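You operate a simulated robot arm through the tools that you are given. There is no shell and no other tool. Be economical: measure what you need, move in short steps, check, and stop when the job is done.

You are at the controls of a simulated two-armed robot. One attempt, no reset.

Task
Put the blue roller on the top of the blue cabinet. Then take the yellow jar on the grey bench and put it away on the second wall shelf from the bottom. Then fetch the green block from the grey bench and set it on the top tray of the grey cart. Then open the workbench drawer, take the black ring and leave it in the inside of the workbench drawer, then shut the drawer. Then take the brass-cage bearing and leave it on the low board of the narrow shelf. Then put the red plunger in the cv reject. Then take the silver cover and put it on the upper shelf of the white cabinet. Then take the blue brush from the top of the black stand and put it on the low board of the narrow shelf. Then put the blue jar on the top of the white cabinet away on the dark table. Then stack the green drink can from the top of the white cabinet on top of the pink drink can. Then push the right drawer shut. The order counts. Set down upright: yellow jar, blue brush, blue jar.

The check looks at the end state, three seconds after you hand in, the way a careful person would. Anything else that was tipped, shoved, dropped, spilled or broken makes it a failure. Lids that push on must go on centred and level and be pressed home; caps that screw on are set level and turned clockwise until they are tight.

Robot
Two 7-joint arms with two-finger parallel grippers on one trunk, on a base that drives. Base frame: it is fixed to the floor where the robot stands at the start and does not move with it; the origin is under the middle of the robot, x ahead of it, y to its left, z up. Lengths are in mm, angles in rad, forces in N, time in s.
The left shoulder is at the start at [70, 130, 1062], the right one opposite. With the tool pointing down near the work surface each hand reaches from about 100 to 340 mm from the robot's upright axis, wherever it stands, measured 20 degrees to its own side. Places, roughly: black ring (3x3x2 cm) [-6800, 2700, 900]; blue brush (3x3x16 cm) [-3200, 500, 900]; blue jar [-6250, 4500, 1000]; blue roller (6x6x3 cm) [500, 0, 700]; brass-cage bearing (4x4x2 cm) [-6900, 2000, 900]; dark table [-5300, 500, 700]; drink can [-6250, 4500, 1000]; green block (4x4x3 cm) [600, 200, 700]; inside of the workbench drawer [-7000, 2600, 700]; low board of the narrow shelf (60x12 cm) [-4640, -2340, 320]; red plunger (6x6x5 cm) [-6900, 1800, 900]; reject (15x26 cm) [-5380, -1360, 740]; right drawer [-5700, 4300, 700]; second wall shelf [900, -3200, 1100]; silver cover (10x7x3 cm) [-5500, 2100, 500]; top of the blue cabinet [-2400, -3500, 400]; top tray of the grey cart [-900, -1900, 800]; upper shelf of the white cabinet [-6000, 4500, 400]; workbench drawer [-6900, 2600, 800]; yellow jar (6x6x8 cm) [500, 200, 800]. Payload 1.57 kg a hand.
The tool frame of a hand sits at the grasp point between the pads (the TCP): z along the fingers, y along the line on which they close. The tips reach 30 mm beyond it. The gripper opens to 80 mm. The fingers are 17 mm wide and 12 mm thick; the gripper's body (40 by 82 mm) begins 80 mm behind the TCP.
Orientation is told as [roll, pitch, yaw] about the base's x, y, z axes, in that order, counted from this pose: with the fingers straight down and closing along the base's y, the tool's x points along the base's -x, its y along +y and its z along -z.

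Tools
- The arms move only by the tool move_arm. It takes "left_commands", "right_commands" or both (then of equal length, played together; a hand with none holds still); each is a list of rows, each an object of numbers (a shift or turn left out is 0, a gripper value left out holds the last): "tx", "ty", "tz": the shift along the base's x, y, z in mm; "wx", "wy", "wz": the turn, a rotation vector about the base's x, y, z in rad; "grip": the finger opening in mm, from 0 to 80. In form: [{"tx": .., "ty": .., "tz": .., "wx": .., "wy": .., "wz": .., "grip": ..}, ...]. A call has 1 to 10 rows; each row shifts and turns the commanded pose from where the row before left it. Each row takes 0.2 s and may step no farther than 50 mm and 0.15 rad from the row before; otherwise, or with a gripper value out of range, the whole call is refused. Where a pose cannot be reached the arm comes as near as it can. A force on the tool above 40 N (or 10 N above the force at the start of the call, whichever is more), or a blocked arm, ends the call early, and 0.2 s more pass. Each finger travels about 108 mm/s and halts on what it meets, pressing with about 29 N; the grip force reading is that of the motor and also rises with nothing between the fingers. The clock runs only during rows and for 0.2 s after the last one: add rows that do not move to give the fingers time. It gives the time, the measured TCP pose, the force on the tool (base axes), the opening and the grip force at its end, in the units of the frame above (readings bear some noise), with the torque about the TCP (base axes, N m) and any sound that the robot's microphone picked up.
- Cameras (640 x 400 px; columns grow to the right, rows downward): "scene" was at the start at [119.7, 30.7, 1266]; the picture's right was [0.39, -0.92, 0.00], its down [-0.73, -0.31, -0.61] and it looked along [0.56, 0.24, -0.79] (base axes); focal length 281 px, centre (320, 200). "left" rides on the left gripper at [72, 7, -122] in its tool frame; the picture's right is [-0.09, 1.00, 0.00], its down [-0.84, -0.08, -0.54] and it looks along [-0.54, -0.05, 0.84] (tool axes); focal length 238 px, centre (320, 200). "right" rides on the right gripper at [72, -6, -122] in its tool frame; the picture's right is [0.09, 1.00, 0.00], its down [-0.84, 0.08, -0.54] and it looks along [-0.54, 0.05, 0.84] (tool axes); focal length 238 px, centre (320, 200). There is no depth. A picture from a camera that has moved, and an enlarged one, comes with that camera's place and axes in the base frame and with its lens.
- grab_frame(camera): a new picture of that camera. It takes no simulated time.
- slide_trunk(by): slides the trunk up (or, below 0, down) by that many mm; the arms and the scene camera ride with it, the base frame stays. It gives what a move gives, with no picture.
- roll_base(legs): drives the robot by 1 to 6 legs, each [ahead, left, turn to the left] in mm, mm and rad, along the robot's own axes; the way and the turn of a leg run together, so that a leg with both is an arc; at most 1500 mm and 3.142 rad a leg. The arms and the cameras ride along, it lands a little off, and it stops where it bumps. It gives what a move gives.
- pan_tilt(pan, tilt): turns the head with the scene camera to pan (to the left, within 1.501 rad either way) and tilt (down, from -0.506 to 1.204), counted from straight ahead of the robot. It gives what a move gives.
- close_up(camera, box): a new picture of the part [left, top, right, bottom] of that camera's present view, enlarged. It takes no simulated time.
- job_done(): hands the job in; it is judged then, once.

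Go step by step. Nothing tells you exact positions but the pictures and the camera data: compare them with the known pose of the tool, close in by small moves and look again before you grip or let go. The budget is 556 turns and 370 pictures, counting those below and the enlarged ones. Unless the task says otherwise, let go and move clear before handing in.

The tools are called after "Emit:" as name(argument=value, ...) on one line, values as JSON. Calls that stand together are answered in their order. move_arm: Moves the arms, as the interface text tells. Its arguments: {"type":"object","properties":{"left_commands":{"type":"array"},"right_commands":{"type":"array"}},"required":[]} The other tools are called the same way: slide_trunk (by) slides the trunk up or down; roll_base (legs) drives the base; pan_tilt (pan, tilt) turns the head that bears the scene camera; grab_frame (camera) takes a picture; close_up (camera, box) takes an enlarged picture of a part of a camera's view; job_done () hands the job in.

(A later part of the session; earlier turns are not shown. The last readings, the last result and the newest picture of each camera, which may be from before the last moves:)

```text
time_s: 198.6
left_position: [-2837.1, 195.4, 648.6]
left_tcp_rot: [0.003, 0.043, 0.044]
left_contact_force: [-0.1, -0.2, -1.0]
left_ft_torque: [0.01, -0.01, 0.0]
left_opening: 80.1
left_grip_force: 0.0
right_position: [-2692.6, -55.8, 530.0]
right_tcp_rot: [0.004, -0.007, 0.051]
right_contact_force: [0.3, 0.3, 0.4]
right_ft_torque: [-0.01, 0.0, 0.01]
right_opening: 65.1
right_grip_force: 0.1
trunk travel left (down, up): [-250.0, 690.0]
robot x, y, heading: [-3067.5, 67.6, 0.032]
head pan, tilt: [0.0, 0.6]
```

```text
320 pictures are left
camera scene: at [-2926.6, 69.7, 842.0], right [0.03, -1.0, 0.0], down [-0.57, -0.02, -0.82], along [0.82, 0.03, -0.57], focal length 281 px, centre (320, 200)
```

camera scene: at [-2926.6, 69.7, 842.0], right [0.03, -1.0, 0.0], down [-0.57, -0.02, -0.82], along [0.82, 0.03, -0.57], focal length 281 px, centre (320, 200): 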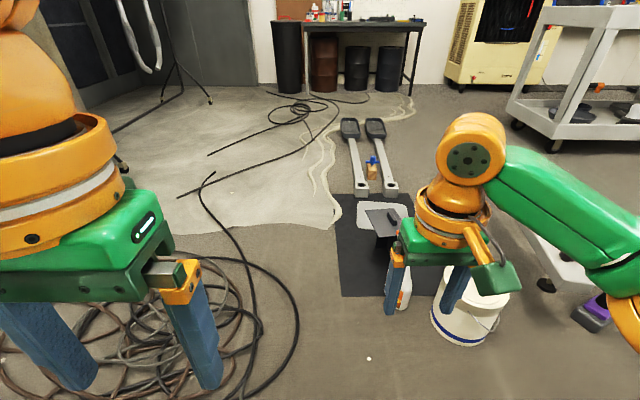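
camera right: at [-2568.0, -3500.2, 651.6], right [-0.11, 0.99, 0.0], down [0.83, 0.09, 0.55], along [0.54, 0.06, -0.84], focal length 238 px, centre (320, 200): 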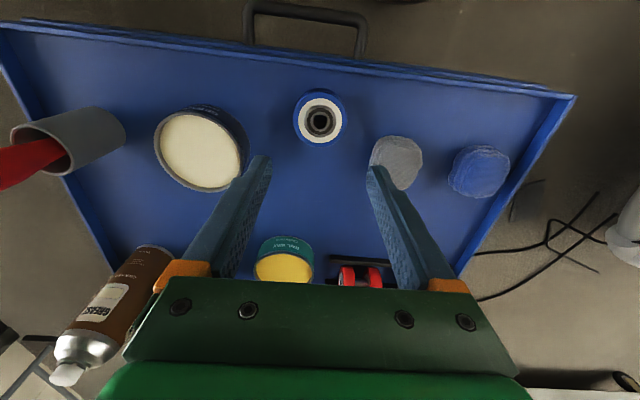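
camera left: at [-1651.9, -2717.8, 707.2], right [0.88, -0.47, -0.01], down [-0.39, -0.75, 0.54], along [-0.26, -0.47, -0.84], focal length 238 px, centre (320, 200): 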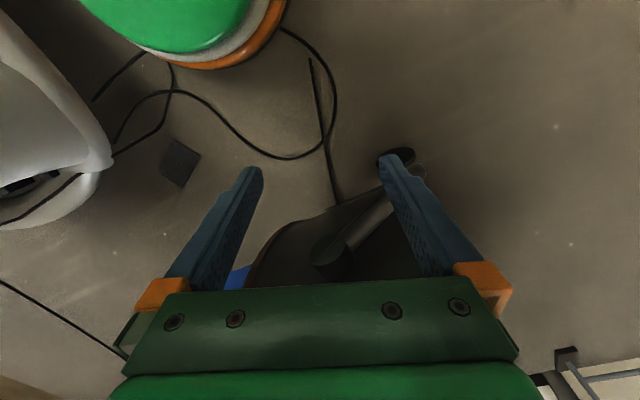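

Trunk still needs raising. Then I'll drive along the corridor back to the bench.

Emit:
slide_trunk(by=400)

Emit:
roll_base(legs=[[700, 65, 0], [1500, 0, 0], [600, 0, -0.03]])

Emit:
pan_tilt(pan=0.2, tilt=0.7)

Emit:
grab_frame(camera="scene")

```text
time_s: 202.4
left_position: [-2836.1, 193.5, 1048.0]
left_tcp_rot: [0.002, 0.042, 0.043]
left_contact_force: [-0.6, -0.3, -0.6]
left_ft_torque: [-0.03, 0.0, 0.01]
left_opening: 80.2
left_grip_force: 0.0
right_position: [-2692.9, -55.6, 929.8]
right_tcp_rot: [0.004, -0.007, 0.051]
right_contact_force: [-0.7, -0.2, -0.9]
right_ft_torque: [0.02, -0.01, 0.0]
right_opening: 64.9
right_grip_force: 0.0
trunk travel left (down, up): [-650.0, 290.0]
robot x, y, heading: [-3065.7, 59.9, 0.033]
head pan, tilt: [0.0, 0.6]
```

```text
time_s: 216.3
left_position: [-40.0, 332.3, 1050.6]
left_tcp_rot: [0.001, 0.04, 0.015]
left_contact_force: [0.0, 0.6, 0.2]
left_ft_torque: [0.03, -0.02, 0.0]
left_opening: 80.2
left_grip_force: 0.0
right_position: [97.9, 78.7, 928.7]
right_tcp_rot: [0.004, -0.007, 0.022]
right_contact_force: [-1.7, 0.2, -0.7]
right_ft_torque: [-0.02, -0.01, 0.0]
right_opening: 65.2
right_grip_force: 0.0
trunk travel left (down, up): [-650.0, 290.0]
robot x, y, heading: [-273.4, 207.0, 0.006]
head pan, tilt: [0.0, 0.6]
```

```text
time_s: 217.0
left_position: [-39.3, 332.1, 1048.9]
left_tcp_rot: [0.001, 0.041, 0.016]
left_contact_force: [-0.2, 0.4, -0.3]
left_ft_torque: [-0.01, 0.01, -0.01]
left_opening: 80.5
left_grip_force: 0.1
right_position: [97.5, 78.5, 928.8]
right_tcp_rot: [0.004, -0.006, 0.022]
right_contact_force: [-0.1, -0.4, 0.8]
right_ft_torque: [-0.01, -0.03, -0.02]
right_opening: 64.9
right_grip_force: 0.0
trunk travel left (down, up): [-650.0, 290.0]
robot x, y, heading: [-275.1, 207.3, 0.004]
head pan, tilt: [0.201, 0.7]
```

```text
319 pictures are left
camera scene: at [-137.6, 227.0, 1233.4], right [0.21, -0.98, 0.0], down [-0.63, -0.13, -0.76], along [0.75, 0.16, -0.64], focal length 281 px, centre (320, 200)
```

scene: 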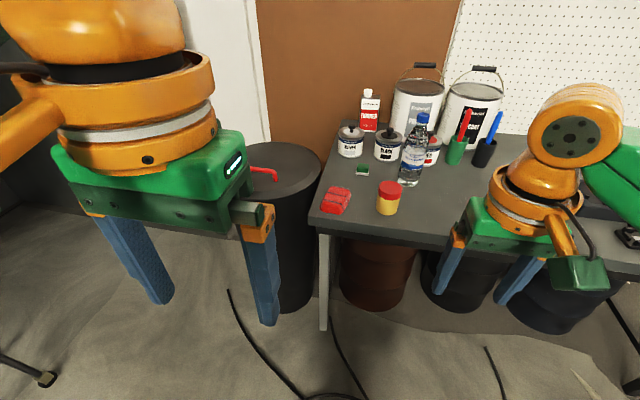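

Before choosing the grasp for the jar I'll look at the wall shelf to see its spacing.

Emit:
pan_tilt(pan=-1.2, tilt=0.2)

Emit:
close_up(camera="scene", box=[160, 60, 480, 260])

```text
time_s: 218.6
left_position: [-38.7, 332.5, 1049.4]
left_tcp_rot: [0.002, 0.042, 0.017]
left_contact_force: [0.3, 0.0, 0.5]
left_ft_torque: [-0.02, -0.01, 0.01]
left_opening: 80.0
left_grip_force: 0.0
right_position: [97.7, 78.3, 930.3]
right_tcp_rot: [0.003, -0.007, 0.021]
right_contact_force: [0.4, 0.2, -0.3]
right_ft_torque: [0.0, 0.02, -0.02]
right_opening: 65.0
right_grip_force: 0.1
trunk travel left (down, up): [-650.0, 290.0]
robot x, y, heading: [-271.8, 209.9, 0.006]
head pan, tilt: [-1.201, 0.201]
```

```text
2.00 times, centred on (320, 160) of scene
camera zoom: at [-186.5, 123.0, 1278.8], right [-0.93, -0.37, 0.0], down [-0.07, 0.19, -0.98], along [0.36, -0.91, -0.2], focal length 562 px, centre (320, 280)
```

zoom: 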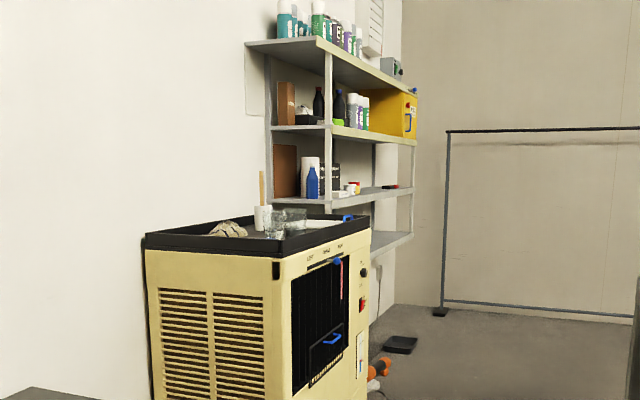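

The second board from the bottom is at about z≈1130 with ~280 mm clearance, so I'll grasp the jar with a nearly horizontal left hand. I'll rotate the left tool forward now, away from the bench.

Emit:
move_arm(left_commands=[{"tx": 20, "tz": -15, "wy": -0.135}, {"tx": 20, "tz": -15, "wy": -0.135}, {"tx": 20, "tz": -15, "wy": -0.135}, {"tx": 20, "tz": -15, "wy": -0.135}, {"tx": 20, "tz": -15, "wy": -0.135}, {"tx": 20, "tz": -15, "wy": -0.135}, {"tx": 20, "tz": -15, "wy": -0.135}, {"tx": 20, "tz": -15, "wy": -0.135}, {"tx": 20, "tz": -15, "wy": -0.13}, {}])

Emit:
pan_tilt(pan=0.2, tilt=0.75)

Emit:
grab_frame(camera="scene")

Emit:
grab_frame(camera="left")

```text
time_s: 220.8
left_position: [155.0, 324.8, 919.0]
left_tcp_rot: [-0.033, -1.167, 0.041]
left_contact_force: [1.1, 0.1, 0.2]
left_ft_torque: [-0.01, 0.01, 0.0]
left_opening: 80.2
left_grip_force: 0.1
left hand out of reach, approached as far as the arm can: row 7, 8
right_position: [98.2, 78.9, 929.2]
right_tcp_rot: [0.003, -0.008, 0.023]
right_contact_force: [0.0, 1.2, 1.0]
right_ft_torque: [-0.02, 0.02, 0.01]
right_opening: 64.9
right_grip_force: 0.1
trunk travel left (down, up): [-650.0, 290.0]
robot x, y, heading: [-275.0, 206.4, 0.006]
head pan, tilt: [-1.201, 0.201]
```

```text
time_s: 222.3
left_position: [155.8, 325.3, 919.7]
left_tcp_rot: [-0.037, -1.168, 0.042]
left_contact_force: [-0.7, -0.2, 0.6]
left_ft_torque: [0.03, 0.0, 0.01]
left_opening: 80.0
left_grip_force: 0.0
right_position: [97.5, 79.9, 928.4]
right_tcp_rot: [0.002, -0.007, 0.023]
right_contact_force: [-0.4, -0.2, -0.3]
right_ft_torque: [0.01, -0.01, 0.02]
right_opening: 64.8
right_grip_force: 0.1
trunk travel left (down, up): [-650.0, 290.0]
robot x, y, heading: [-272.5, 210.2, 0.008]
head pan, tilt: [0.201, 0.75]
```

```text
317 pictures are left
camera scene: at [-139.8, 226.6, 1229.2], right [0.21, -0.98, 0.0], down [-0.67, -0.14, -0.73], along [0.72, 0.15, -0.68], focal length 281 px, centre (320, 200)
```

scene: 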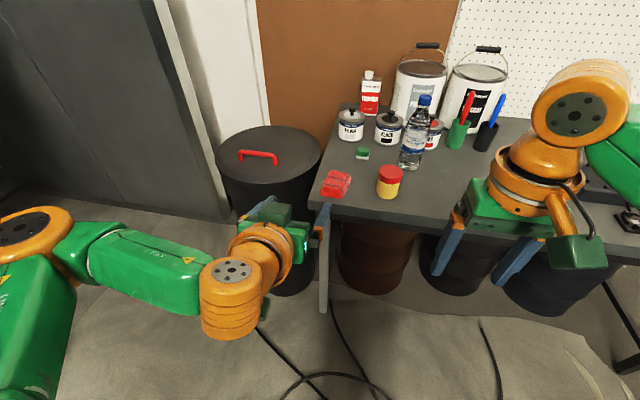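

```text
316 pictures are left
camera left: at [15.0, 330.5, 900.1], right [0.03, 1.0, 0.07], down [-0.17, -0.06, 0.98], along [0.98, -0.04, 0.17], focal length 238 px, centre (320, 200)
```

left: 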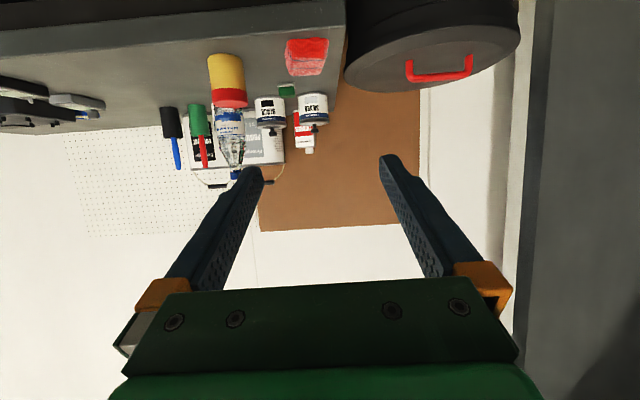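

Left hand is now nearly horizontal. The jar is at about (455, 169). I'll line the hand up in front of it at standoff.

Emit:
roll_base(legs=[[170, -154, 0]])

Emit:
move_arm(right_commands=[{"tz": 40}, {"tz": 40}, {"tz": 40}, {}])

Emit:
slide_trunk(by=-148)

Emit:
grab_frame(camera="scene")

Emit:
grab_frame(camera="left")

```text
time_s: 224.0
left_position: [328.3, 172.9, 919.8]
left_tcp_rot: [-0.038, -1.168, 0.044]
left_contact_force: [0.3, -0.6, 0.3]
left_ft_torque: [-0.01, 0.04, -0.01]
left_opening: 79.9
left_grip_force: 0.1
right_position: [270.3, -75.0, 928.7]
right_tcp_rot: [0.004, -0.007, 0.025]
right_contact_force: [0.1, -0.5, 0.3]
right_ft_torque: [-0.03, 0.0, 0.02]
right_opening: 64.7
right_grip_force: 0.1
trunk travel left (down, up): [-650.0, 290.0]
robot x, y, heading: [-99.1, 54.1, 0.006]
head pan, tilt: [0.201, 0.75]
```

```text
time_s: 225.0
left_position: [328.3, 172.3, 918.4]
left_tcp_rot: [-0.038, -1.166, 0.043]
left_contact_force: [0.8, 0.5, -0.5]
left_ft_torque: [0.01, -0.02, 0.01]
left_opening: 79.8
left_grip_force: 0.1
right_position: [270.7, -75.0, 1048.1]
right_tcp_rot: [0.007, -0.006, 0.027]
right_contact_force: [0.4, 0.0, 0.5]
right_ft_torque: [-0.05, 0.0, -0.01]
right_opening: 64.9
right_grip_force: 0.1
trunk travel left (down, up): [-650.0, 290.0]
robot x, y, heading: [-100.4, 54.3, 0.01]
head pan, tilt: [0.201, 0.75]
```

```text
time_s: 226.8
left_position: [328.0, 172.8, 771.7]
left_tcp_rot: [-0.037, -1.167, 0.042]
left_contact_force: [-0.2, -0.4, -0.5]
left_ft_torque: [-0.03, 0.0, -0.02]
left_opening: 80.0
left_grip_force: 0.0
right_position: [271.3, -73.3, 900.8]
right_tcp_rot: [0.002, -0.007, 0.024]
right_contact_force: [-0.5, 0.8, 0.0]
right_ft_torque: [-0.02, 0.0, 0.02]
right_opening: 65.2
right_grip_force: 0.1
trunk travel left (down, up): [-502.0, 438.0]
robot x, y, heading: [-102.7, 56.7, 0.005]
head pan, tilt: [0.201, 0.75]
```

```text
315 pictures are left
camera scene: at [32.3, 72.8, 1081.2], right [0.21, -0.98, 0.0], down [-0.67, -0.14, -0.73], along [0.72, 0.15, -0.68], focal length 281 px, centre (320, 200)
```

scene: 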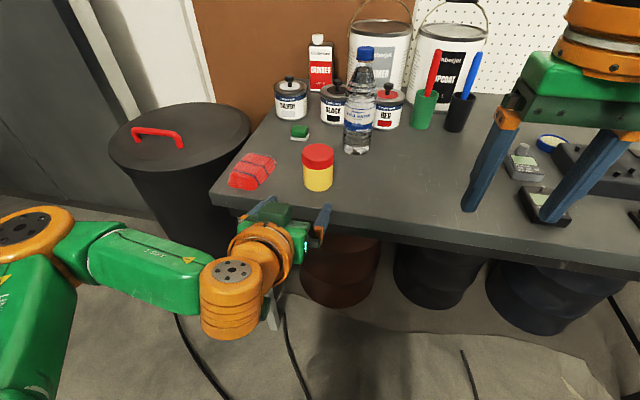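

```text
314 pictures are left
camera left: at [187.0, 176.9, 752.2], right [0.03, 1.0, 0.07], down [-0.17, -0.06, 0.98], along [0.98, -0.04, 0.17], focal length 238 px, centre (320, 200)
```

left: 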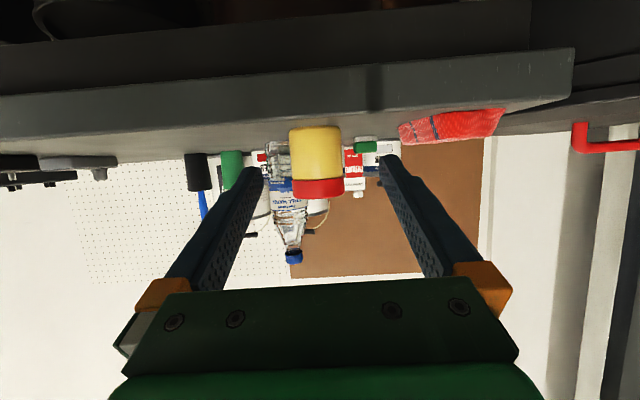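

The jar is centred between the fingers. I'll advance in two short drives.

Emit:
roll_base(legs=[[65, -5, 0]])

Emit:
grab_frame(camera="left")

Emit:
grab_frame(camera="scene")

```text
time_s: 227.8
left_position: [392.2, 168.9, 770.5]
left_tcp_rot: [-0.036, -1.169, 0.043]
left_contact_force: [-0.7, -0.4, -0.1]
left_ft_torque: [-0.01, 0.0, 0.0]
left_opening: 80.1
left_grip_force: 0.2
right_position: [334.9, -79.8, 901.8]
right_tcp_rot: [0.005, -0.008, 0.025]
right_contact_force: [0.6, -0.1, -0.2]
right_ft_torque: [-0.04, -0.01, 0.0]
right_opening: 65.1
right_grip_force: 0.1
trunk travel left (down, up): [-502.0, 438.0]
robot x, y, heading: [-35.4, 52.5, 0.005]
head pan, tilt: [0.201, 0.75]
```

```text
313 pictures are left
camera left: at [252.3, 172.4, 752.0], right [0.03, 1.0, 0.07], down [-0.17, -0.06, 0.98], along [0.99, -0.04, 0.17], focal length 238 px, centre (320, 200)
```

left: 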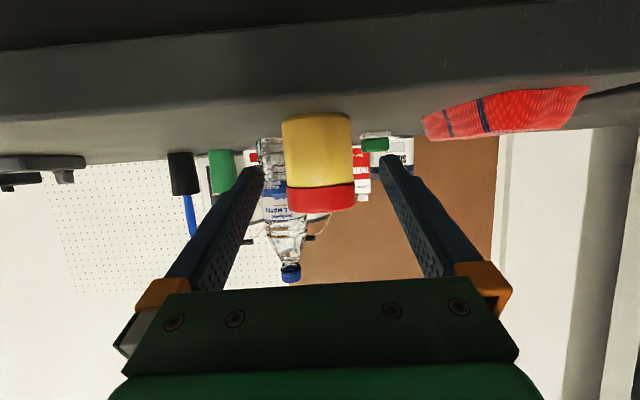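

```text
312 pictures are left
camera scene: at [97.7, 68.4, 1081.1], right [0.21, -0.98, 0.0], down [-0.67, -0.14, -0.73], along [0.72, 0.15, -0.68], focal length 281 px, centre (320, 200)
```

scene: 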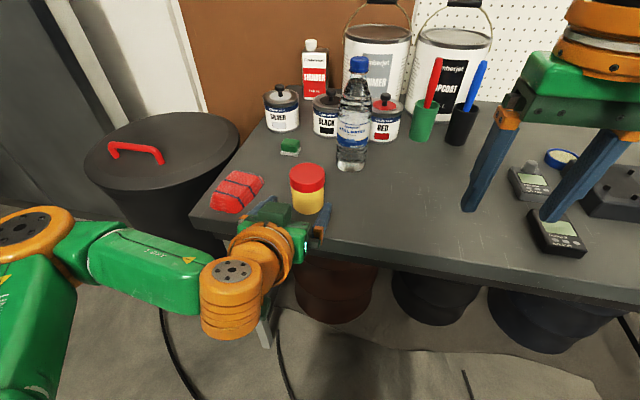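

Emit:
roll_base(legs=[[64, 0, 0]])

Emit:
grab_frame(camera="left")

Emit:
close_up(camera="scene", box=[180, 120, 400, 270])

```text
time_s: 228.8
left_position: [456.7, 168.5, 771.8]
left_tcp_rot: [-0.037, -1.167, 0.043]
left_contact_force: [-0.6, -1.3, -0.1]
left_ft_torque: [0.01, 0.02, 0.0]
left_opening: 80.2
left_grip_force: 0.1
right_position: [399.8, -79.4, 901.2]
right_tcp_rot: [0.003, -0.007, 0.023]
right_contact_force: [0.2, 1.1, 0.4]
right_ft_torque: [0.0, 0.01, -0.03]
right_opening: 64.8
right_grip_force: 0.0
trunk travel left (down, up): [-502.0, 438.0]
robot x, y, heading: [28.1, 48.7, 0.01]
head pan, tilt: [0.201, 0.75]
```

```text
311 pictures are left
camera left: at [316.1, 173.0, 752.0], right [0.03, 1.0, 0.07], down [-0.17, -0.06, 0.98], along [0.99, -0.04, 0.17], focal length 238 px, centre (320, 200)
```

left: 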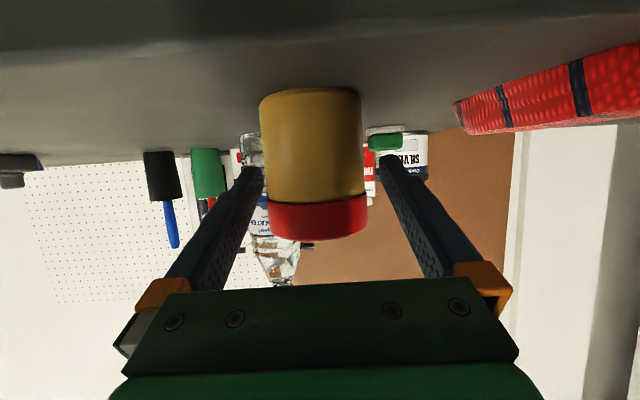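

```text
2.67 times, centred on (290, 195) of scene
camera zoom: at [161.6, 69.0, 1081.1], right [0.21, -0.98, 0.0], down [-0.67, -0.14, -0.73], along [0.72, 0.15, -0.68], focal length 750 px, centre (400, 213)
```

zoom: 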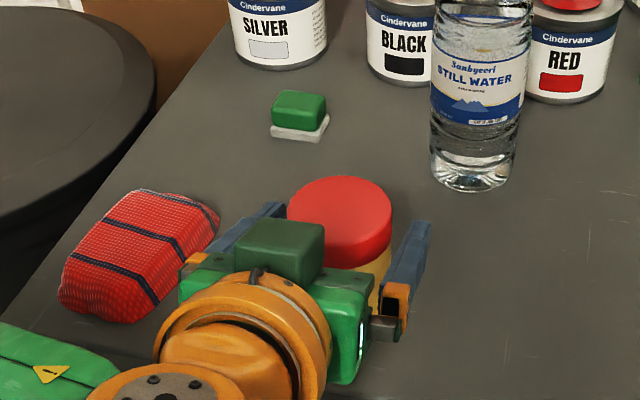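

The jar is between the fingers. Closing the left hand.

Emit:
move_arm(left_commands=[{"grip": 70}, {"grip": 62}, {"grip": 52}, {"grip": 50}, {}, {}])

Emit:
grab_frame(camera="left")

```text
time_s: 230.2
left_position: [455.7, 168.6, 771.0]
left_tcp_rot: [-0.036, -1.169, 0.042]
left_contact_force: [0.9, 0.5, 1.8]
left_ft_torque: [0.15, -0.03, -0.04]
left_opening: 58.6
left_grip_force: 28.6
right_position: [397.9, -78.6, 901.1]
right_tcp_rot: [0.003, -0.007, 0.022]
right_contact_force: [0.0, 0.7, -0.2]
right_ft_torque: [-0.01, -0.01, 0.0]
right_opening: 65.0
right_grip_force: 0.0
trunk travel left (down, up): [-502.0, 438.0]
robot x, y, heading: [28.6, 47.9, 0.006]
head pan, tilt: [0.201, 0.75]
```

```text
309 pictures are left
camera left: at [315.9, 173.0, 752.3], right [0.03, 1.0, 0.07], down [-0.17, -0.06, 0.98], along [0.98, -0.04, 0.17], focal length 238 px, centre (320, 200)
```

left: 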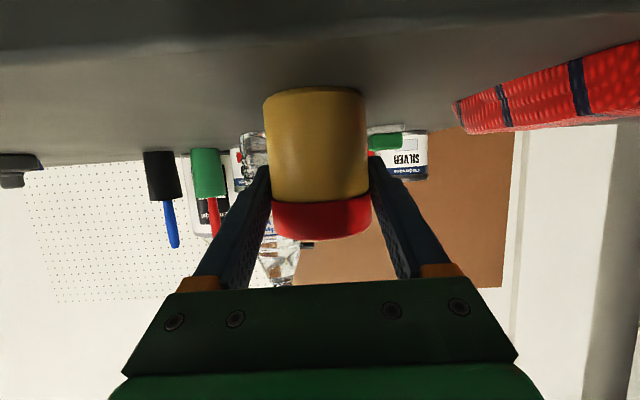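

Jar gripped. I'll lift it via the trunk, back off from the bench, and drive along -y to the wall shelf.

Emit:
slide_trunk(by=250)

Emit:
roll_base(legs=[[-200, 0, 0], [0, -1450, 0]])

Emit:
pan_tilt(pan=-0.9, tilt=0.3)

Emit:
grab_frame(camera="scene")

```text
time_s: 232.7
left_position: [457.0, 169.2, 1022.7]
left_tcp_rot: [-0.037, -1.167, 0.042]
left_contact_force: [0.4, 1.1, -1.3]
left_ft_torque: [0.01, 0.01, 0.0]
left_opening: 58.7
left_grip_force: 28.5
right_position: [399.5, -79.1, 1151.6]
right_tcp_rot: [0.005, -0.007, 0.024]
right_contact_force: [0.0, 0.8, -0.5]
right_ft_torque: [0.0, 0.02, -0.04]
right_opening: 65.0
right_grip_force: 0.0
trunk travel left (down, up): [-752.0, 188.0]
robot x, y, heading: [26.7, 47.7, 0.007]
head pan, tilt: [0.201, 0.75]
```

```text
time_s: 241.2
left_position: [270.5, -1303.1, 1021.8]
left_tcp_rot: [-0.038, -1.165, 0.042]
left_contact_force: [0.0, 0.7, -1.2]
left_ft_torque: [0.02, 0.02, 0.03]
left_opening: 58.5
left_grip_force: 28.7
right_position: [214.0, -1549.7, 1151.7]
right_tcp_rot: [0.005, -0.008, 0.025]
right_contact_force: [0.0, 0.1, 0.2]
right_ft_torque: [-0.02, 0.03, -0.01]
right_opening: 65.1
right_grip_force: 0.0
trunk travel left (down, up): [-752.0, 188.0]
robot x, y, heading: [-156.3, -1421.9, 0.006]
head pan, tilt: [0.201, 0.75]
```

```text
time_s: 242.5
left_position: [270.5, -1304.2, 1021.9]
left_tcp_rot: [-0.038, -1.167, 0.042]
left_contact_force: [0.1, -0.7, -1.6]
left_ft_torque: [-0.04, 0.05, 0.0]
left_opening: 58.9
left_grip_force: 29.1
right_position: [212.3, -1549.8, 1149.8]
right_tcp_rot: [0.004, -0.007, 0.025]
right_contact_force: [0.1, 1.1, -0.6]
right_ft_torque: [-0.01, -0.01, -0.01]
right_opening: 65.0
right_grip_force: 0.1
trunk travel left (down, up): [-752.0, 188.0]
robot x, y, heading: [-158.3, -1423.1, 0.008]
head pan, tilt: [-0.901, 0.3]
```

```text
308 pictures are left
camera scene: at [-47.2, -1492.5, 1371.5], right [-0.78, -0.63, 0.0], down [-0.19, 0.23, -0.96], along [0.6, -0.74, -0.3], focal length 281 px, centre (320, 200)
```

scene: 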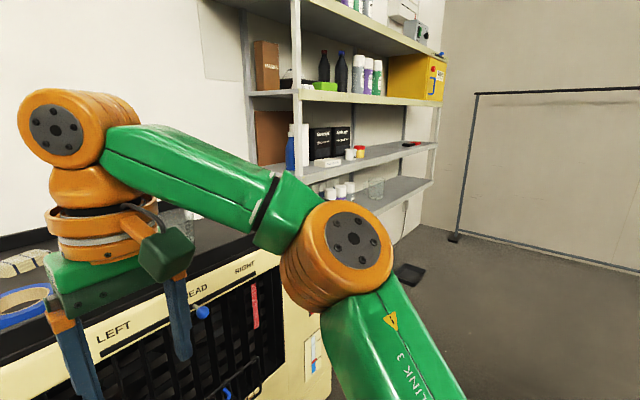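

I'll move on another 900 mm to get closer to the shelf.

Emit:
roll_base(legs=[[0, -1100, 0]])

Emit:
pan_tilt(pan=-0.4, tilt=0.3)

Emit:
grab_frame(camera="scene")

```text
time_s: 248.2
left_position: [278.6, -2401.1, 1021.0]
left_tcp_rot: [-0.039, -1.168, 0.041]
left_contact_force: [0.2, -0.3, -2.8]
left_ft_torque: [-0.02, 0.0, -0.01]
left_opening: 58.5
left_grip_force: 28.6
right_position: [220.7, -2647.3, 1150.9]
right_tcp_rot: [0.002, -0.006, 0.024]
right_contact_force: [-0.4, -0.4, -0.1]
right_ft_torque: [0.0, 0.02, 0.01]
right_opening: 65.0
right_grip_force: 0.0
trunk travel left (down, up): [-752.0, 188.0]
robot x, y, heading: [-150.4, -2519.8, 0.004]
head pan, tilt: [-0.901, 0.3]
```

```text
time_s: 249.1
left_position: [278.1, -2401.2, 1021.6]
left_tcp_rot: [-0.036, -1.167, 0.04]
left_contact_force: [0.2, 0.6, -1.8]
left_ft_torque: [0.02, 0.01, 0.0]
left_opening: 58.7
left_grip_force: 29.1
right_position: [219.6, -2648.3, 1151.0]
right_tcp_rot: [0.004, -0.007, 0.022]
right_contact_force: [0.2, -0.5, -0.4]
right_ft_torque: [0.05, 0.0, 0.04]
right_opening: 65.0
right_grip_force: 0.0
trunk travel left (down, up): [-752.0, 188.0]
robot x, y, heading: [-151.6, -2525.1, 0.008]
head pan, tilt: [-0.4, 0.3]
```

```text
307 pictures are left
camera scene: at [-12.3, -2552.8, 1371.5], right [-0.38, -0.92, 0.0], down [-0.27, 0.11, -0.96], along [0.88, -0.37, -0.3], focal length 281 px, centre (320, 200)
```

scene: 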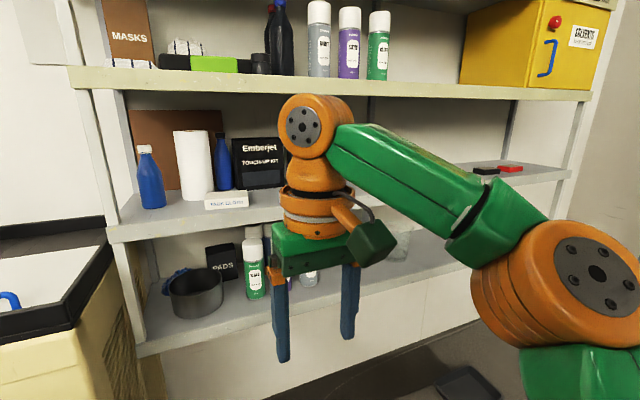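

Board 2's front edge is around x≈755 with its top at z≈1075. I'll retract the right hand and move further right to see the free part of the board.

Emit:
move_arm(right_commands=[{"tx": -40, "tz": 10}, {"tx": -40, "tz": 10}, {"tx": -40, "tz": 10}, {"tx": -40, "tz": 10}, {}])

Emit:
roll_base(legs=[[0, -650, 0]])

Emit:
pan_tilt(pan=0.1, tilt=0.3)

Emit:
grab_frame(camera="scene")

```text
time_s: 250.3
left_position: [278.4, -2400.5, 1021.7]
left_tcp_rot: [-0.037, -1.167, 0.042]
left_contact_force: [-0.3, 0.3, -2.0]
left_ft_torque: [0.05, 0.02, -0.02]
left_opening: 58.9
left_grip_force: 28.6
right_position: [60.1, -2648.7, 1190.8]
right_tcp_rot: [0.004, -0.004, 0.024]
right_contact_force: [0.3, 0.5, 0.3]
right_ft_torque: [0.0, -0.01, -0.01]
right_opening: 64.9
right_grip_force: 0.1
trunk travel left (down, up): [-752.0, 188.0]
robot x, y, heading: [-149.3, -2523.4, 0.008]
head pan, tilt: [-0.4, 0.3]
```

```text
time_s: 253.9
left_position: [282.5, -3050.6, 1021.1]
left_tcp_rot: [-0.038, -1.167, 0.045]
left_contact_force: [-0.4, 0.2, -1.4]
left_ft_torque: [0.02, -0.01, 0.0]
left_opening: 58.4
left_grip_force: 29.0
right_position: [65.0, -3298.1, 1191.4]
right_tcp_rot: [0.002, -0.008, 0.027]
right_contact_force: [1.2, -0.1, 0.7]
right_ft_torque: [-0.04, -0.01, -0.01]
right_opening: 65.2
right_grip_force: 0.1
trunk travel left (down, up): [-752.0, 188.0]
robot x, y, heading: [-146.4, -3170.5, 0.014]
head pan, tilt: [-0.4, 0.3]
```

```text
time_s: 254.8
left_position: [282.5, -3051.7, 1020.5]
left_tcp_rot: [-0.035, -1.168, 0.044]
left_contact_force: [-0.3, 0.3, -1.1]
left_ft_torque: [-0.02, 0.03, 0.01]
left_opening: 58.8
left_grip_force: 29.1
right_position: [66.1, -3298.1, 1190.1]
right_tcp_rot: [0.003, -0.007, 0.025]
right_contact_force: [-0.3, 0.8, -0.2]
right_ft_torque: [0.03, 0.02, 0.0]
right_opening: 65.1
right_grip_force: 0.1
trunk travel left (down, up): [-752.0, 188.0]
robot x, y, heading: [-143.0, -3169.8, 0.012]
head pan, tilt: [0.099, 0.3]
```

```text
306 pictures are left
camera scene: at [-0.5, -3158.3, 1371.5], right [0.11, -0.99, 0.0], down [-0.29, -0.03, -0.96], along [0.95, 0.1, -0.3], focal length 281 px, centre (320, 200)
```

scene: 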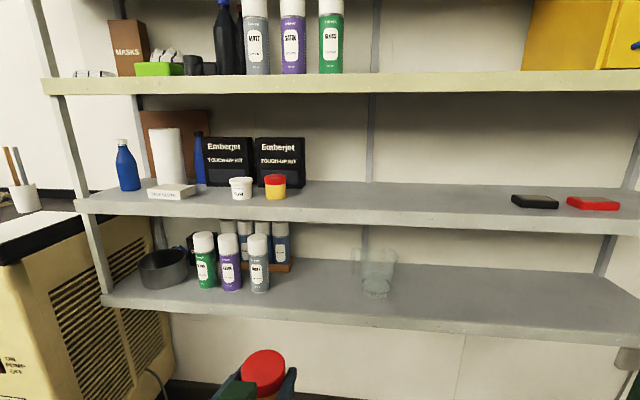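

Board 2 has lots of free space right of the similar jar. I'll shift so the jar is at y≈-3220, raise it to z≈1180, and advance.

Emit:
roll_base(legs=[[0, -170, 0]])

Emit:
slide_trunk(by=165)

Emit:
roll_base(legs=[[400, 0, 0]])

Emit:
pan_tilt(pan=0.3, tilt=0.6)

Emit:
grab_frame(camera="scene")

Emit:
grab_frame(camera="left")

```text
time_s: 256.3
left_position: [284.7, -3219.1, 1021.0]
left_tcp_rot: [-0.042, -1.168, 0.052]
left_contact_force: [-0.3, 0.8, -0.8]
left_ft_torque: [0.02, 0.0, 0.0]
left_opening: 58.7
left_grip_force: 29.4
right_position: [67.9, -3465.3, 1191.6]
right_tcp_rot: [0.001, -0.006, 0.028]
right_contact_force: [-0.1, 0.1, -0.3]
right_ft_torque: [-0.03, -0.03, 0.0]
right_opening: 65.0
right_grip_force: 0.1
trunk travel left (down, up): [-752.0, 188.0]
robot x, y, heading: [-145.9, -3341.3, 0.013]
head pan, tilt: [0.099, 0.3]
```

```text
time_s: 258.2
left_position: [284.6, -3221.4, 1186.1]
left_tcp_rot: [-0.036, -1.167, 0.047]
left_contact_force: [-0.5, 1.2, -1.5]
left_ft_torque: [-0.02, 0.02, 0.01]
left_opening: 58.7
left_grip_force: 29.2
right_position: [68.6, -3468.9, 1354.7]
right_tcp_rot: [0.004, -0.008, 0.028]
right_contact_force: [0.1, 0.5, 0.1]
right_ft_torque: [-0.02, -0.01, 0.0]
right_opening: 65.1
right_grip_force: 0.0
trunk travel left (down, up): [-917.0, 23.0]
robot x, y, heading: [-144.5, -3340.5, 0.01]
head pan, tilt: [0.099, 0.3]
```

```text
time_s: 260.7
left_position: [683.1, -3216.5, 1187.2]
left_tcp_rot: [-0.036, -1.169, 0.044]
left_contact_force: [-0.5, 0.9, -2.3]
left_ft_torque: [-0.01, 0.0, 0.07]
left_opening: 58.6
left_grip_force: 28.8
right_position: [466.0, -3464.3, 1357.4]
right_tcp_rot: [0.004, -0.009, 0.026]
right_contact_force: [0.1, 0.9, 0.6]
right_ft_torque: [-0.02, -0.03, 0.04]
right_opening: 64.8
right_grip_force: 0.0
trunk travel left (down, up): [-917.0, 23.0]
robot x, y, heading: [257.0, -3333.4, 0.01]
head pan, tilt: [0.099, 0.3]
```

```text
time_s: 261.5
left_position: [685.9, -3217.0, 1186.6]
left_tcp_rot: [-0.037, -1.168, 0.043]
left_contact_force: [0.7, -0.6, -1.4]
left_ft_torque: [0.0, 0.01, -0.01]
left_opening: 58.6
left_grip_force: 28.8
right_position: [468.5, -3465.9, 1356.7]
right_tcp_rot: [0.004, -0.007, 0.024]
right_contact_force: [-0.5, 0.0, 0.1]
right_ft_torque: [-0.05, 0.0, 0.01]
right_opening: 65.0
right_grip_force: 0.2
trunk travel left (down, up): [-917.0, 23.0]
robot x, y, heading: [258.0, -3340.2, 0.01]
head pan, tilt: [0.3, 0.6]
```

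```text
305 pictures are left
camera scene: at [393.8, -3307.9, 1509.1], right [0.3, -0.95, 0.0], down [-0.54, -0.17, -0.83], along [0.79, 0.25, -0.56], focal length 281 px, centre (320, 200)
```

scene: 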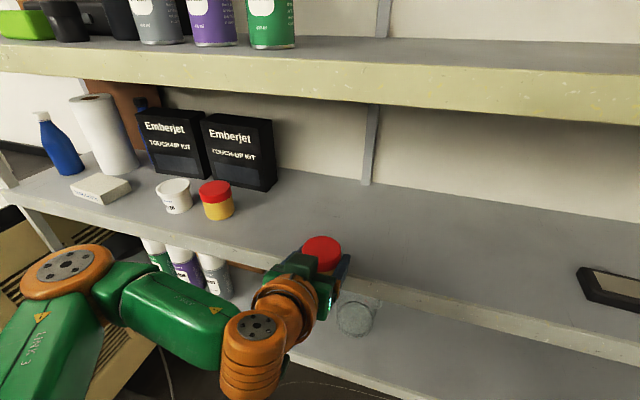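

```text
304 pictures are left
camera left: at [545.0, -3213.2, 1167.0], right [0.03, 1.0, 0.07], down [-0.17, -0.07, 0.98], along [0.99, -0.04, 0.17], focal length 238 px, centre (320, 200)
```

left: 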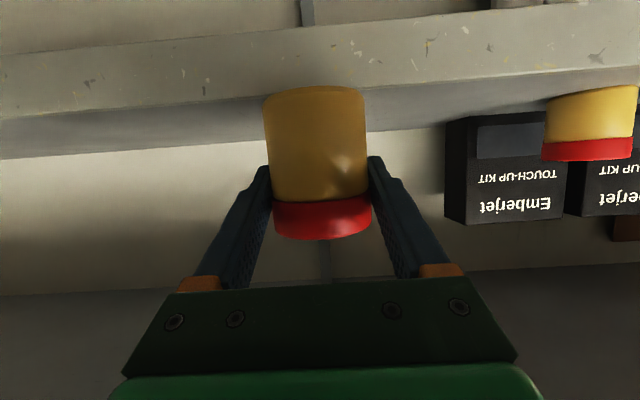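

The board top is about z≈1119 with its front edge at x≈742. I'll raise 18 mm and move 130 in.

Emit:
slide_trunk(by=18)

Emit:
roll_base(legs=[[130, 0, 0]])

Emit:
grab_frame(camera="left")

Emit:
grab_frame(camera="scene")

```text
time_s: 262.1
left_position: [685.2, -3217.1, 1204.5]
left_tcp_rot: [-0.038, -1.167, 0.044]
left_contact_force: [-0.6, 0.3, -2.1]
left_ft_torque: [0.01, -0.02, 0.0]
left_opening: 58.6
left_grip_force: 28.9
right_position: [468.3, -3466.0, 1372.6]
right_tcp_rot: [0.004, -0.007, 0.026]
right_contact_force: [-0.3, 0.3, 0.1]
right_ft_torque: [-0.02, -0.02, 0.01]
right_opening: 65.2
right_grip_force: 0.0
trunk travel left (down, up): [-935.0, 5.0]
robot x, y, heading: [256.3, -3334.5, 0.008]
head pan, tilt: [0.3, 0.6]
```

```text
time_s: 263.4
left_position: [810.9, -3216.4, 1206.1]
left_tcp_rot: [-0.036, -1.174, 0.043]
left_contact_force: [-0.6, 0.5, -1.4]
left_ft_torque: [0.04, -0.02, 0.02]
left_opening: 58.4
left_grip_force: 28.7
right_position: [592.6, -3463.5, 1374.2]
right_tcp_rot: [0.003, -0.014, 0.025]
right_contact_force: [0.2, 0.2, 0.4]
right_ft_torque: [0.01, -0.05, 0.03]
right_opening: 65.3
right_grip_force: 0.0
trunk travel left (down, up): [-935.0, 5.0]
robot x, y, heading: [387.2, -3334.4, 0.009]
head pan, tilt: [0.3, 0.6]
```

```text
303 pictures are left
camera left: at [670.2, -3212.2, 1186.4], right [0.03, 1.0, 0.07], down [-0.17, -0.07, 0.98], along [0.98, -0.04, 0.17], focal length 238 px, centre (320, 200)
```

left: 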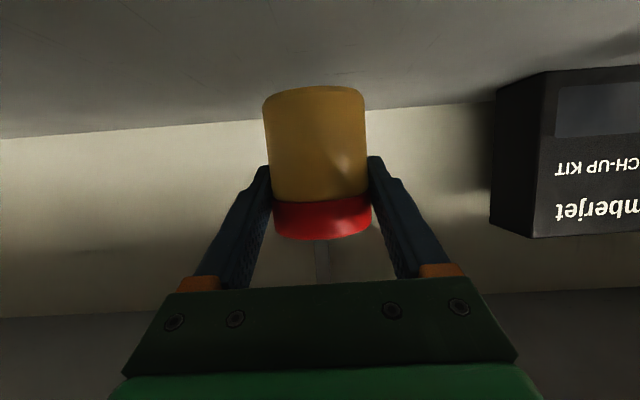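

```text
302 pictures are left
camera scene: at [517.3, -3306.8, 1527.6], right [0.3, -0.95, 0.0], down [-0.53, -0.17, -0.83], along [0.79, 0.25, -0.56], focal length 281 px, centre (320, 200)
```

scene: 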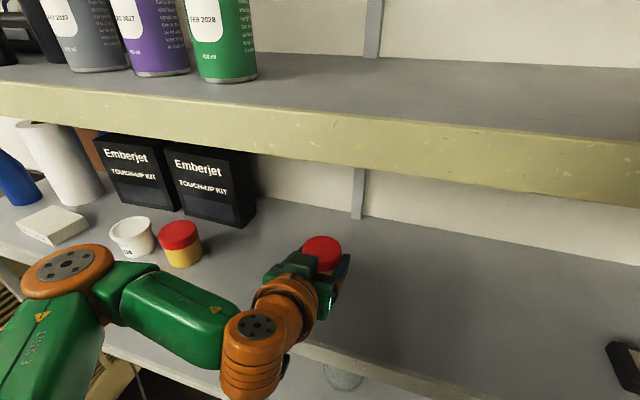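

The jar is over the board. Lowering in small steps until contact.

Emit:
move_arm(left_commands=[{"tz": -8}, {"tz": -5}, {"tz": -4}, {"tz": -4}, {"tz": -3}, {"tz": -3}, {"tz": -3}, {"tz": -3}, {"tz": -3}, {"tz": -3}])

Emit:
grab_frame(camera="left")

```text
time_s: 265.6
left_position: [813.0, -3217.8, 1169.4]
left_tcp_rot: [-0.037, -1.176, 0.046]
left_contact_force: [5.7, 2.0, 26.6]
left_ft_torque: [0.67, -0.25, 0.06]
left_opening: 58.8
left_grip_force: 29.5
right_position: [594.7, -3465.8, 1375.1]
right_tcp_rot: [0.005, -0.011, 0.027]
right_contact_force: [0.0, -0.4, -0.1]
right_ft_torque: [-0.01, -0.04, 0.02]
right_opening: 64.9
right_grip_force: 0.1
trunk travel left (down, up): [-935.0, 5.0]
robot x, y, heading: [387.5, -3335.5, 0.004]
head pan, tilt: [0.3, 0.6]
```

```text
301 pictures are left
camera left: at [672.9, -3213.4, 1148.1], right [0.03, 1.0, 0.07], down [-0.18, -0.07, 0.98], along [0.98, -0.04, 0.18], focal length 238 px, centre (320, 200)
```

left: 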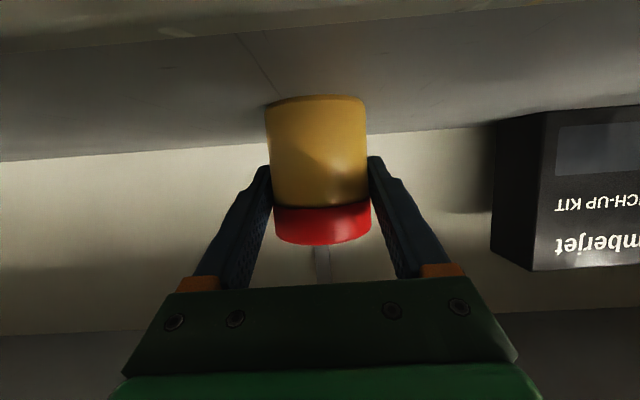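

Contact made (27 N). I'll ease 2 mm, open, and back straight out.

Emit:
move_arm(left_commands=[{"tz": 1.5}, {"grip": 64}, {"grip": 70}, {"grip": 78}, {}, {}])

Emit:
grab_frame(camera="left")

```text
time_s: 267.0
left_position: [815.1, -3217.2, 1167.6]
left_tcp_rot: [-0.036, -1.166, 0.043]
left_contact_force: [-0.9, -0.3, -0.2]
left_ft_torque: [0.02, -0.01, -0.01]
left_opening: 78.1
left_grip_force: 0.1
right_position: [597.5, -3464.2, 1374.7]
right_tcp_rot: [0.004, -0.007, 0.027]
right_contact_force: [-0.6, -0.3, 0.1]
right_ft_torque: [0.01, -0.02, -0.03]
right_opening: 64.9
right_grip_force: 0.1
trunk travel left (down, up): [-935.0, 5.0]
robot x, y, heading: [386.7, -3332.3, 0.009]
head pan, tilt: [0.3, 0.6]
```

```text
300 pictures are left
camera left: at [674.9, -3212.5, 1147.6], right [0.03, 1.0, 0.07], down [-0.17, -0.07, 0.98], along [0.99, -0.04, 0.17], focal length 238 px, centre (320, 200)
```

left: 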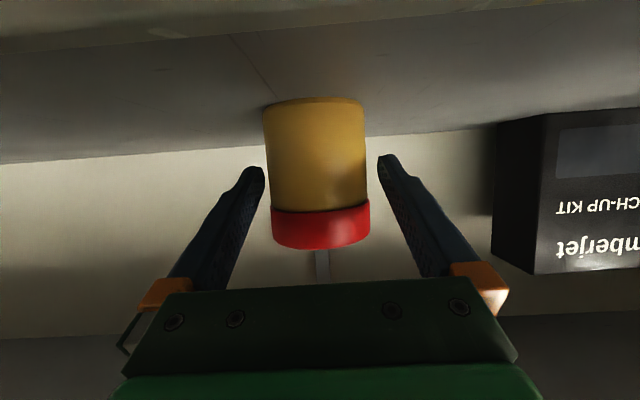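

Released, standing upright. Backing out.

Emit:
roll_base(legs=[[-100, 0, 0], [-440, 0, 0]])

Emit:
grab_frame(camera="scene")

```text
time_s: 270.5
left_position: [272.4, -3222.7, 1166.0]
left_tcp_rot: [-0.034, -1.165, 0.039]
left_contact_force: [0.7, -0.7, 0.0]
left_ft_torque: [-0.02, 0.01, 0.0]
left_opening: 77.9
left_grip_force: 0.1
right_position: [54.7, -3469.4, 1374.0]
right_tcp_rot: [0.004, -0.004, 0.022]
right_contact_force: [-0.4, 0.1, 0.5]
right_ft_torque: [0.0, 0.03, 0.01]
right_opening: 64.9
right_grip_force: 0.2
trunk travel left (down, up): [-935.0, 5.0]
robot x, y, heading: [-155.8, -3336.3, 0.003]
head pan, tilt: [0.3, 0.6]
```

```text
299 pictures are left
camera scene: at [-18.9, -3311.3, 1526.8], right [0.3, -0.95, 0.0], down [-0.54, -0.17, -0.82], along [0.79, 0.25, -0.57], focal length 281 px, centre (320, 200)
```

scene: 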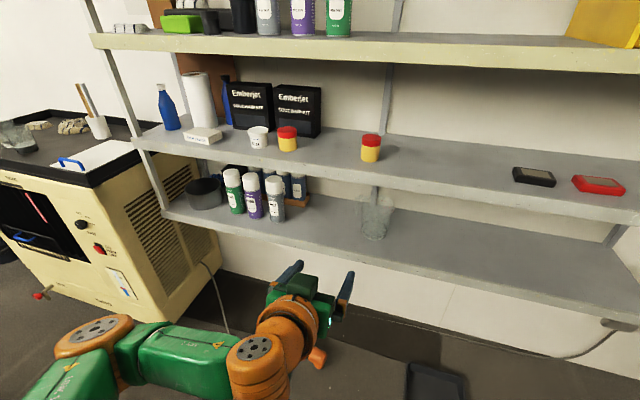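

The jar stands on the second shelf. Next the green block; I'll restore the left hand to vertical and drive back to the bench.

Emit:
move_arm(left_commands=[{"tx": -18, "wy": 0.13}, {"tx": -18, "wy": 0.13}, {"tx": -18, "wy": 0.13}, {"tx": -18, "wy": 0.13}, {"tx": -18, "wy": 0.13}, {"tx": -18, "ty": 8, "wy": 0.13}, {"tx": -18, "ty": 8, "wy": 0.13}, {"tx": -18, "ty": 8, "wy": 0.13}, {"tx": -18, "ty": 8, "wy": 0.125}, {}])

Emit:
roll_base(legs=[[0, 1500, 0], [0, 1500, 0], [0, 690, 0]])

Emit:
slide_trunk(by=-350)

Emit:
grab_frame(camera="scene")

```text
time_s: 272.7
left_position: [111.2, -3192.8, 1166.5]
left_tcp_rot: [0.0, -0.001, 0.017]
left_contact_force: [0.6, -0.8, 0.0]
left_ft_torque: [-0.03, 0.0, -0.02]
left_opening: 77.9
left_grip_force: 0.2
left hand out of reach, approached as far as the arm can: row 2
right_position: [51.0, -3468.9, 1375.0]
right_tcp_rot: [0.003, -0.006, 0.021]
right_contact_force: [0.2, 0.0, -0.2]
right_ft_torque: [0.03, 0.02, -0.01]
right_opening: 64.9
right_grip_force: 0.1
trunk travel left (down, up): [-935.0, 5.0]
robot x, y, heading: [-154.8, -3338.5, 0.008]
head pan, tilt: [0.3, 0.6]
```

```text
time_s: 290.5
left_position: [62.1, 488.1, 1167.2]
left_tcp_rot: [0.001, -0.003, 0.031]
left_contact_force: [-0.5, -0.2, -0.3]
left_ft_torque: [0.02, -0.02, -0.02]
left_opening: 78.0
left_grip_force: 0.1
right_position: [7.3, 211.3, 1373.8]
right_tcp_rot: [0.006, -0.008, 0.038]
right_contact_force: [0.1, 1.2, -0.2]
right_ft_torque: [0.01, -0.03, 0.02]
right_opening: 65.3
right_grip_force: 0.0
trunk travel left (down, up): [-935.0, 5.0]
robot x, y, heading: [-201.9, 338.4, 0.025]
head pan, tilt: [0.3, 0.6]
```

```text
time_s: 293.9
left_position: [62.8, 490.4, 817.2]
left_tcp_rot: [-0.001, -0.004, 0.032]
left_contact_force: [0.1, 1.1, -0.8]
left_ft_torque: [-0.01, 0.02, 0.0]
left_opening: 77.9
left_grip_force: 0.0
right_position: [6.5, 213.7, 1023.9]
right_tcp_rot: [0.004, -0.006, 0.039]
right_contact_force: [0.8, -0.2, 1.7]
right_ft_torque: [-0.01, 0.0, -0.01]
right_opening: 64.8
right_grip_force: 0.1
trunk travel left (down, up): [-585.0, 355.0]
robot x, y, heading: [-207.5, 340.9, 0.018]
head pan, tilt: [0.3, 0.6]
```

```text
298 pictures are left
camera scene: at [-69.5, 369.3, 1177.1], right [0.32, -0.95, 0.0], down [-0.54, -0.18, -0.83], along [0.78, 0.26, -0.56], focal length 281 px, centre (320, 200)
```

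scene: 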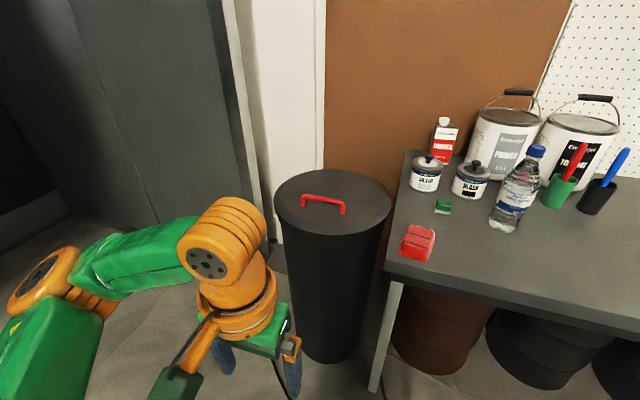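

The block is at about (623, 249). I'll raise the left hand, approach to about (205, 372), and bring the right hand over it.

Emit:
move_arm(left_commands=[{"tz": 45}, {"tz": 45}, {"tz": 45}, {"tz": 45}, {}])

Emit:
roll_base(legs=[[405, 25, -0.015]])

Emit:
slide_trunk(by=-60)

Emit:
move_arm(right_commands=[{"tx": 45}, {"tx": 45}, {"tx": 45}, {"tx": 45}, {"tx": 10, "tz": -40}, {"tz": -40}, {"tz": -10}, {}])

Emit:
grab_frame(camera="right")

Emit:
grab_frame(camera="scene")

```text
time_s: 295.1
left_position: [63.6, 491.0, 997.5]
left_tcp_rot: [-0.003, -0.002, 0.03]
left_contact_force: [0.1, 0.8, -0.2]
left_ft_torque: [0.01, -0.01, 0.0]
left_opening: 78.0
left_grip_force: 0.1
right_position: [7.9, 214.5, 1023.5]
right_tcp_rot: [0.004, -0.007, 0.04]
right_contact_force: [0.0, -0.7, 0.1]
right_ft_torque: [-0.02, 0.01, 0.0]
right_opening: 64.8
right_grip_force: 0.1
trunk travel left (down, up): [-585.0, 355.0]
robot x, y, heading: [-204.2, 337.2, 0.019]
head pan, tilt: [0.3, 0.6]
```

```text
time_s: 297.6
left_position: [470.6, 516.4, 997.4]
left_tcp_rot: [0.001, -0.006, 0.017]
left_contact_force: [0.6, 0.6, 0.6]
left_ft_torque: [0.0, -0.02, 0.02]
left_opening: 78.0
left_grip_force: 0.0
right_position: [410.3, 240.1, 1024.2]
right_tcp_rot: [0.003, -0.007, 0.023]
right_contact_force: [-0.1, 0.0, -0.4]
right_ft_torque: [-0.01, -0.02, -0.01]
right_opening: 64.9
right_grip_force: 0.1
trunk travel left (down, up): [-585.0, 355.0]
robot x, y, heading: [203.3, 366.9, 0.001]
head pan, tilt: [0.3, 0.6]
```

```text
time_s: 298.6
left_position: [469.7, 515.6, 936.7]
left_tcp_rot: [-0.001, -0.003, 0.014]
left_contact_force: [0.8, 0.4, 0.2]
left_ft_torque: [0.03, -0.01, 0.01]
left_opening: 77.9
left_grip_force: 0.0
right_position: [410.8, 239.0, 964.5]
right_tcp_rot: [0.003, -0.006, 0.022]
right_contact_force: [0.3, -0.2, -1.0]
right_ft_torque: [-0.02, -0.01, -0.02]
right_opening: 65.3
right_grip_force: 0.0
trunk travel left (down, up): [-525.0, 415.0]
robot x, y, heading: [203.2, 373.0, 0.005]
head pan, tilt: [0.3, 0.6]
```

```text
time_s: 300.4
left_position: [469.8, 516.6, 937.1]
left_tcp_rot: [-0.001, -0.003, 0.017]
left_contact_force: [-0.1, 1.0, -0.4]
left_ft_torque: [0.01, -0.01, 0.01]
left_opening: 78.0
left_grip_force: 0.0
right_position: [593.4, 239.5, 862.7]
right_tcp_rot: [0.004, -0.008, 0.021]
right_contact_force: [0.0, -0.4, 0.0]
right_ft_torque: [-0.03, 0.0, 0.0]
right_opening: 65.0
right_grip_force: 0.1
right hand out of reach, approached as far as the arm can: row 4
trunk travel left (down, up): [-525.0, 415.0]
robot x, y, heading: [201.3, 368.2, 0.006]
head pan, tilt: [0.3, 0.6]
```

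```text
297 pictures are left
camera right: at [520.3, 231.7, 984.0], right [-0.11, 0.99, 0.0], down [0.83, 0.09, 0.55], along [0.54, 0.07, -0.84], focal length 238 px, centre (320, 200)
```

right: 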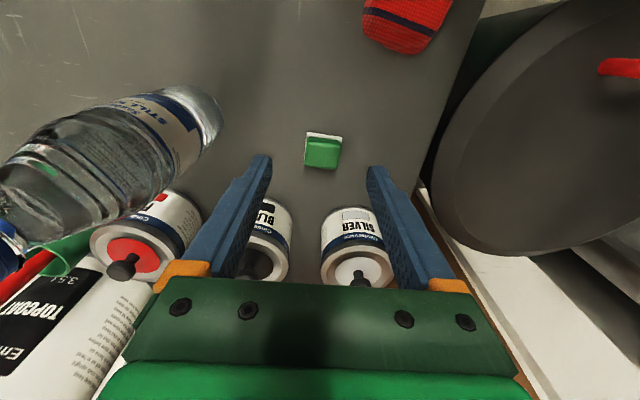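

```text
296 pictures are left
camera scene: at [337.1, 397.7, 1117.0], right [0.3, -0.95, 0.0], down [-0.54, -0.17, -0.82], along [0.79, 0.25, -0.57], focal length 281 px, centre (320, 200)
```

scene: 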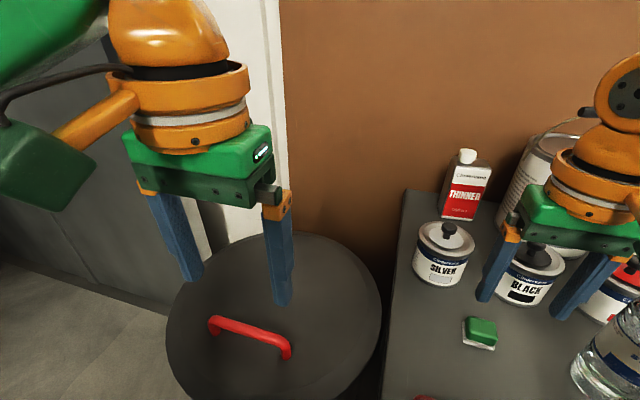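

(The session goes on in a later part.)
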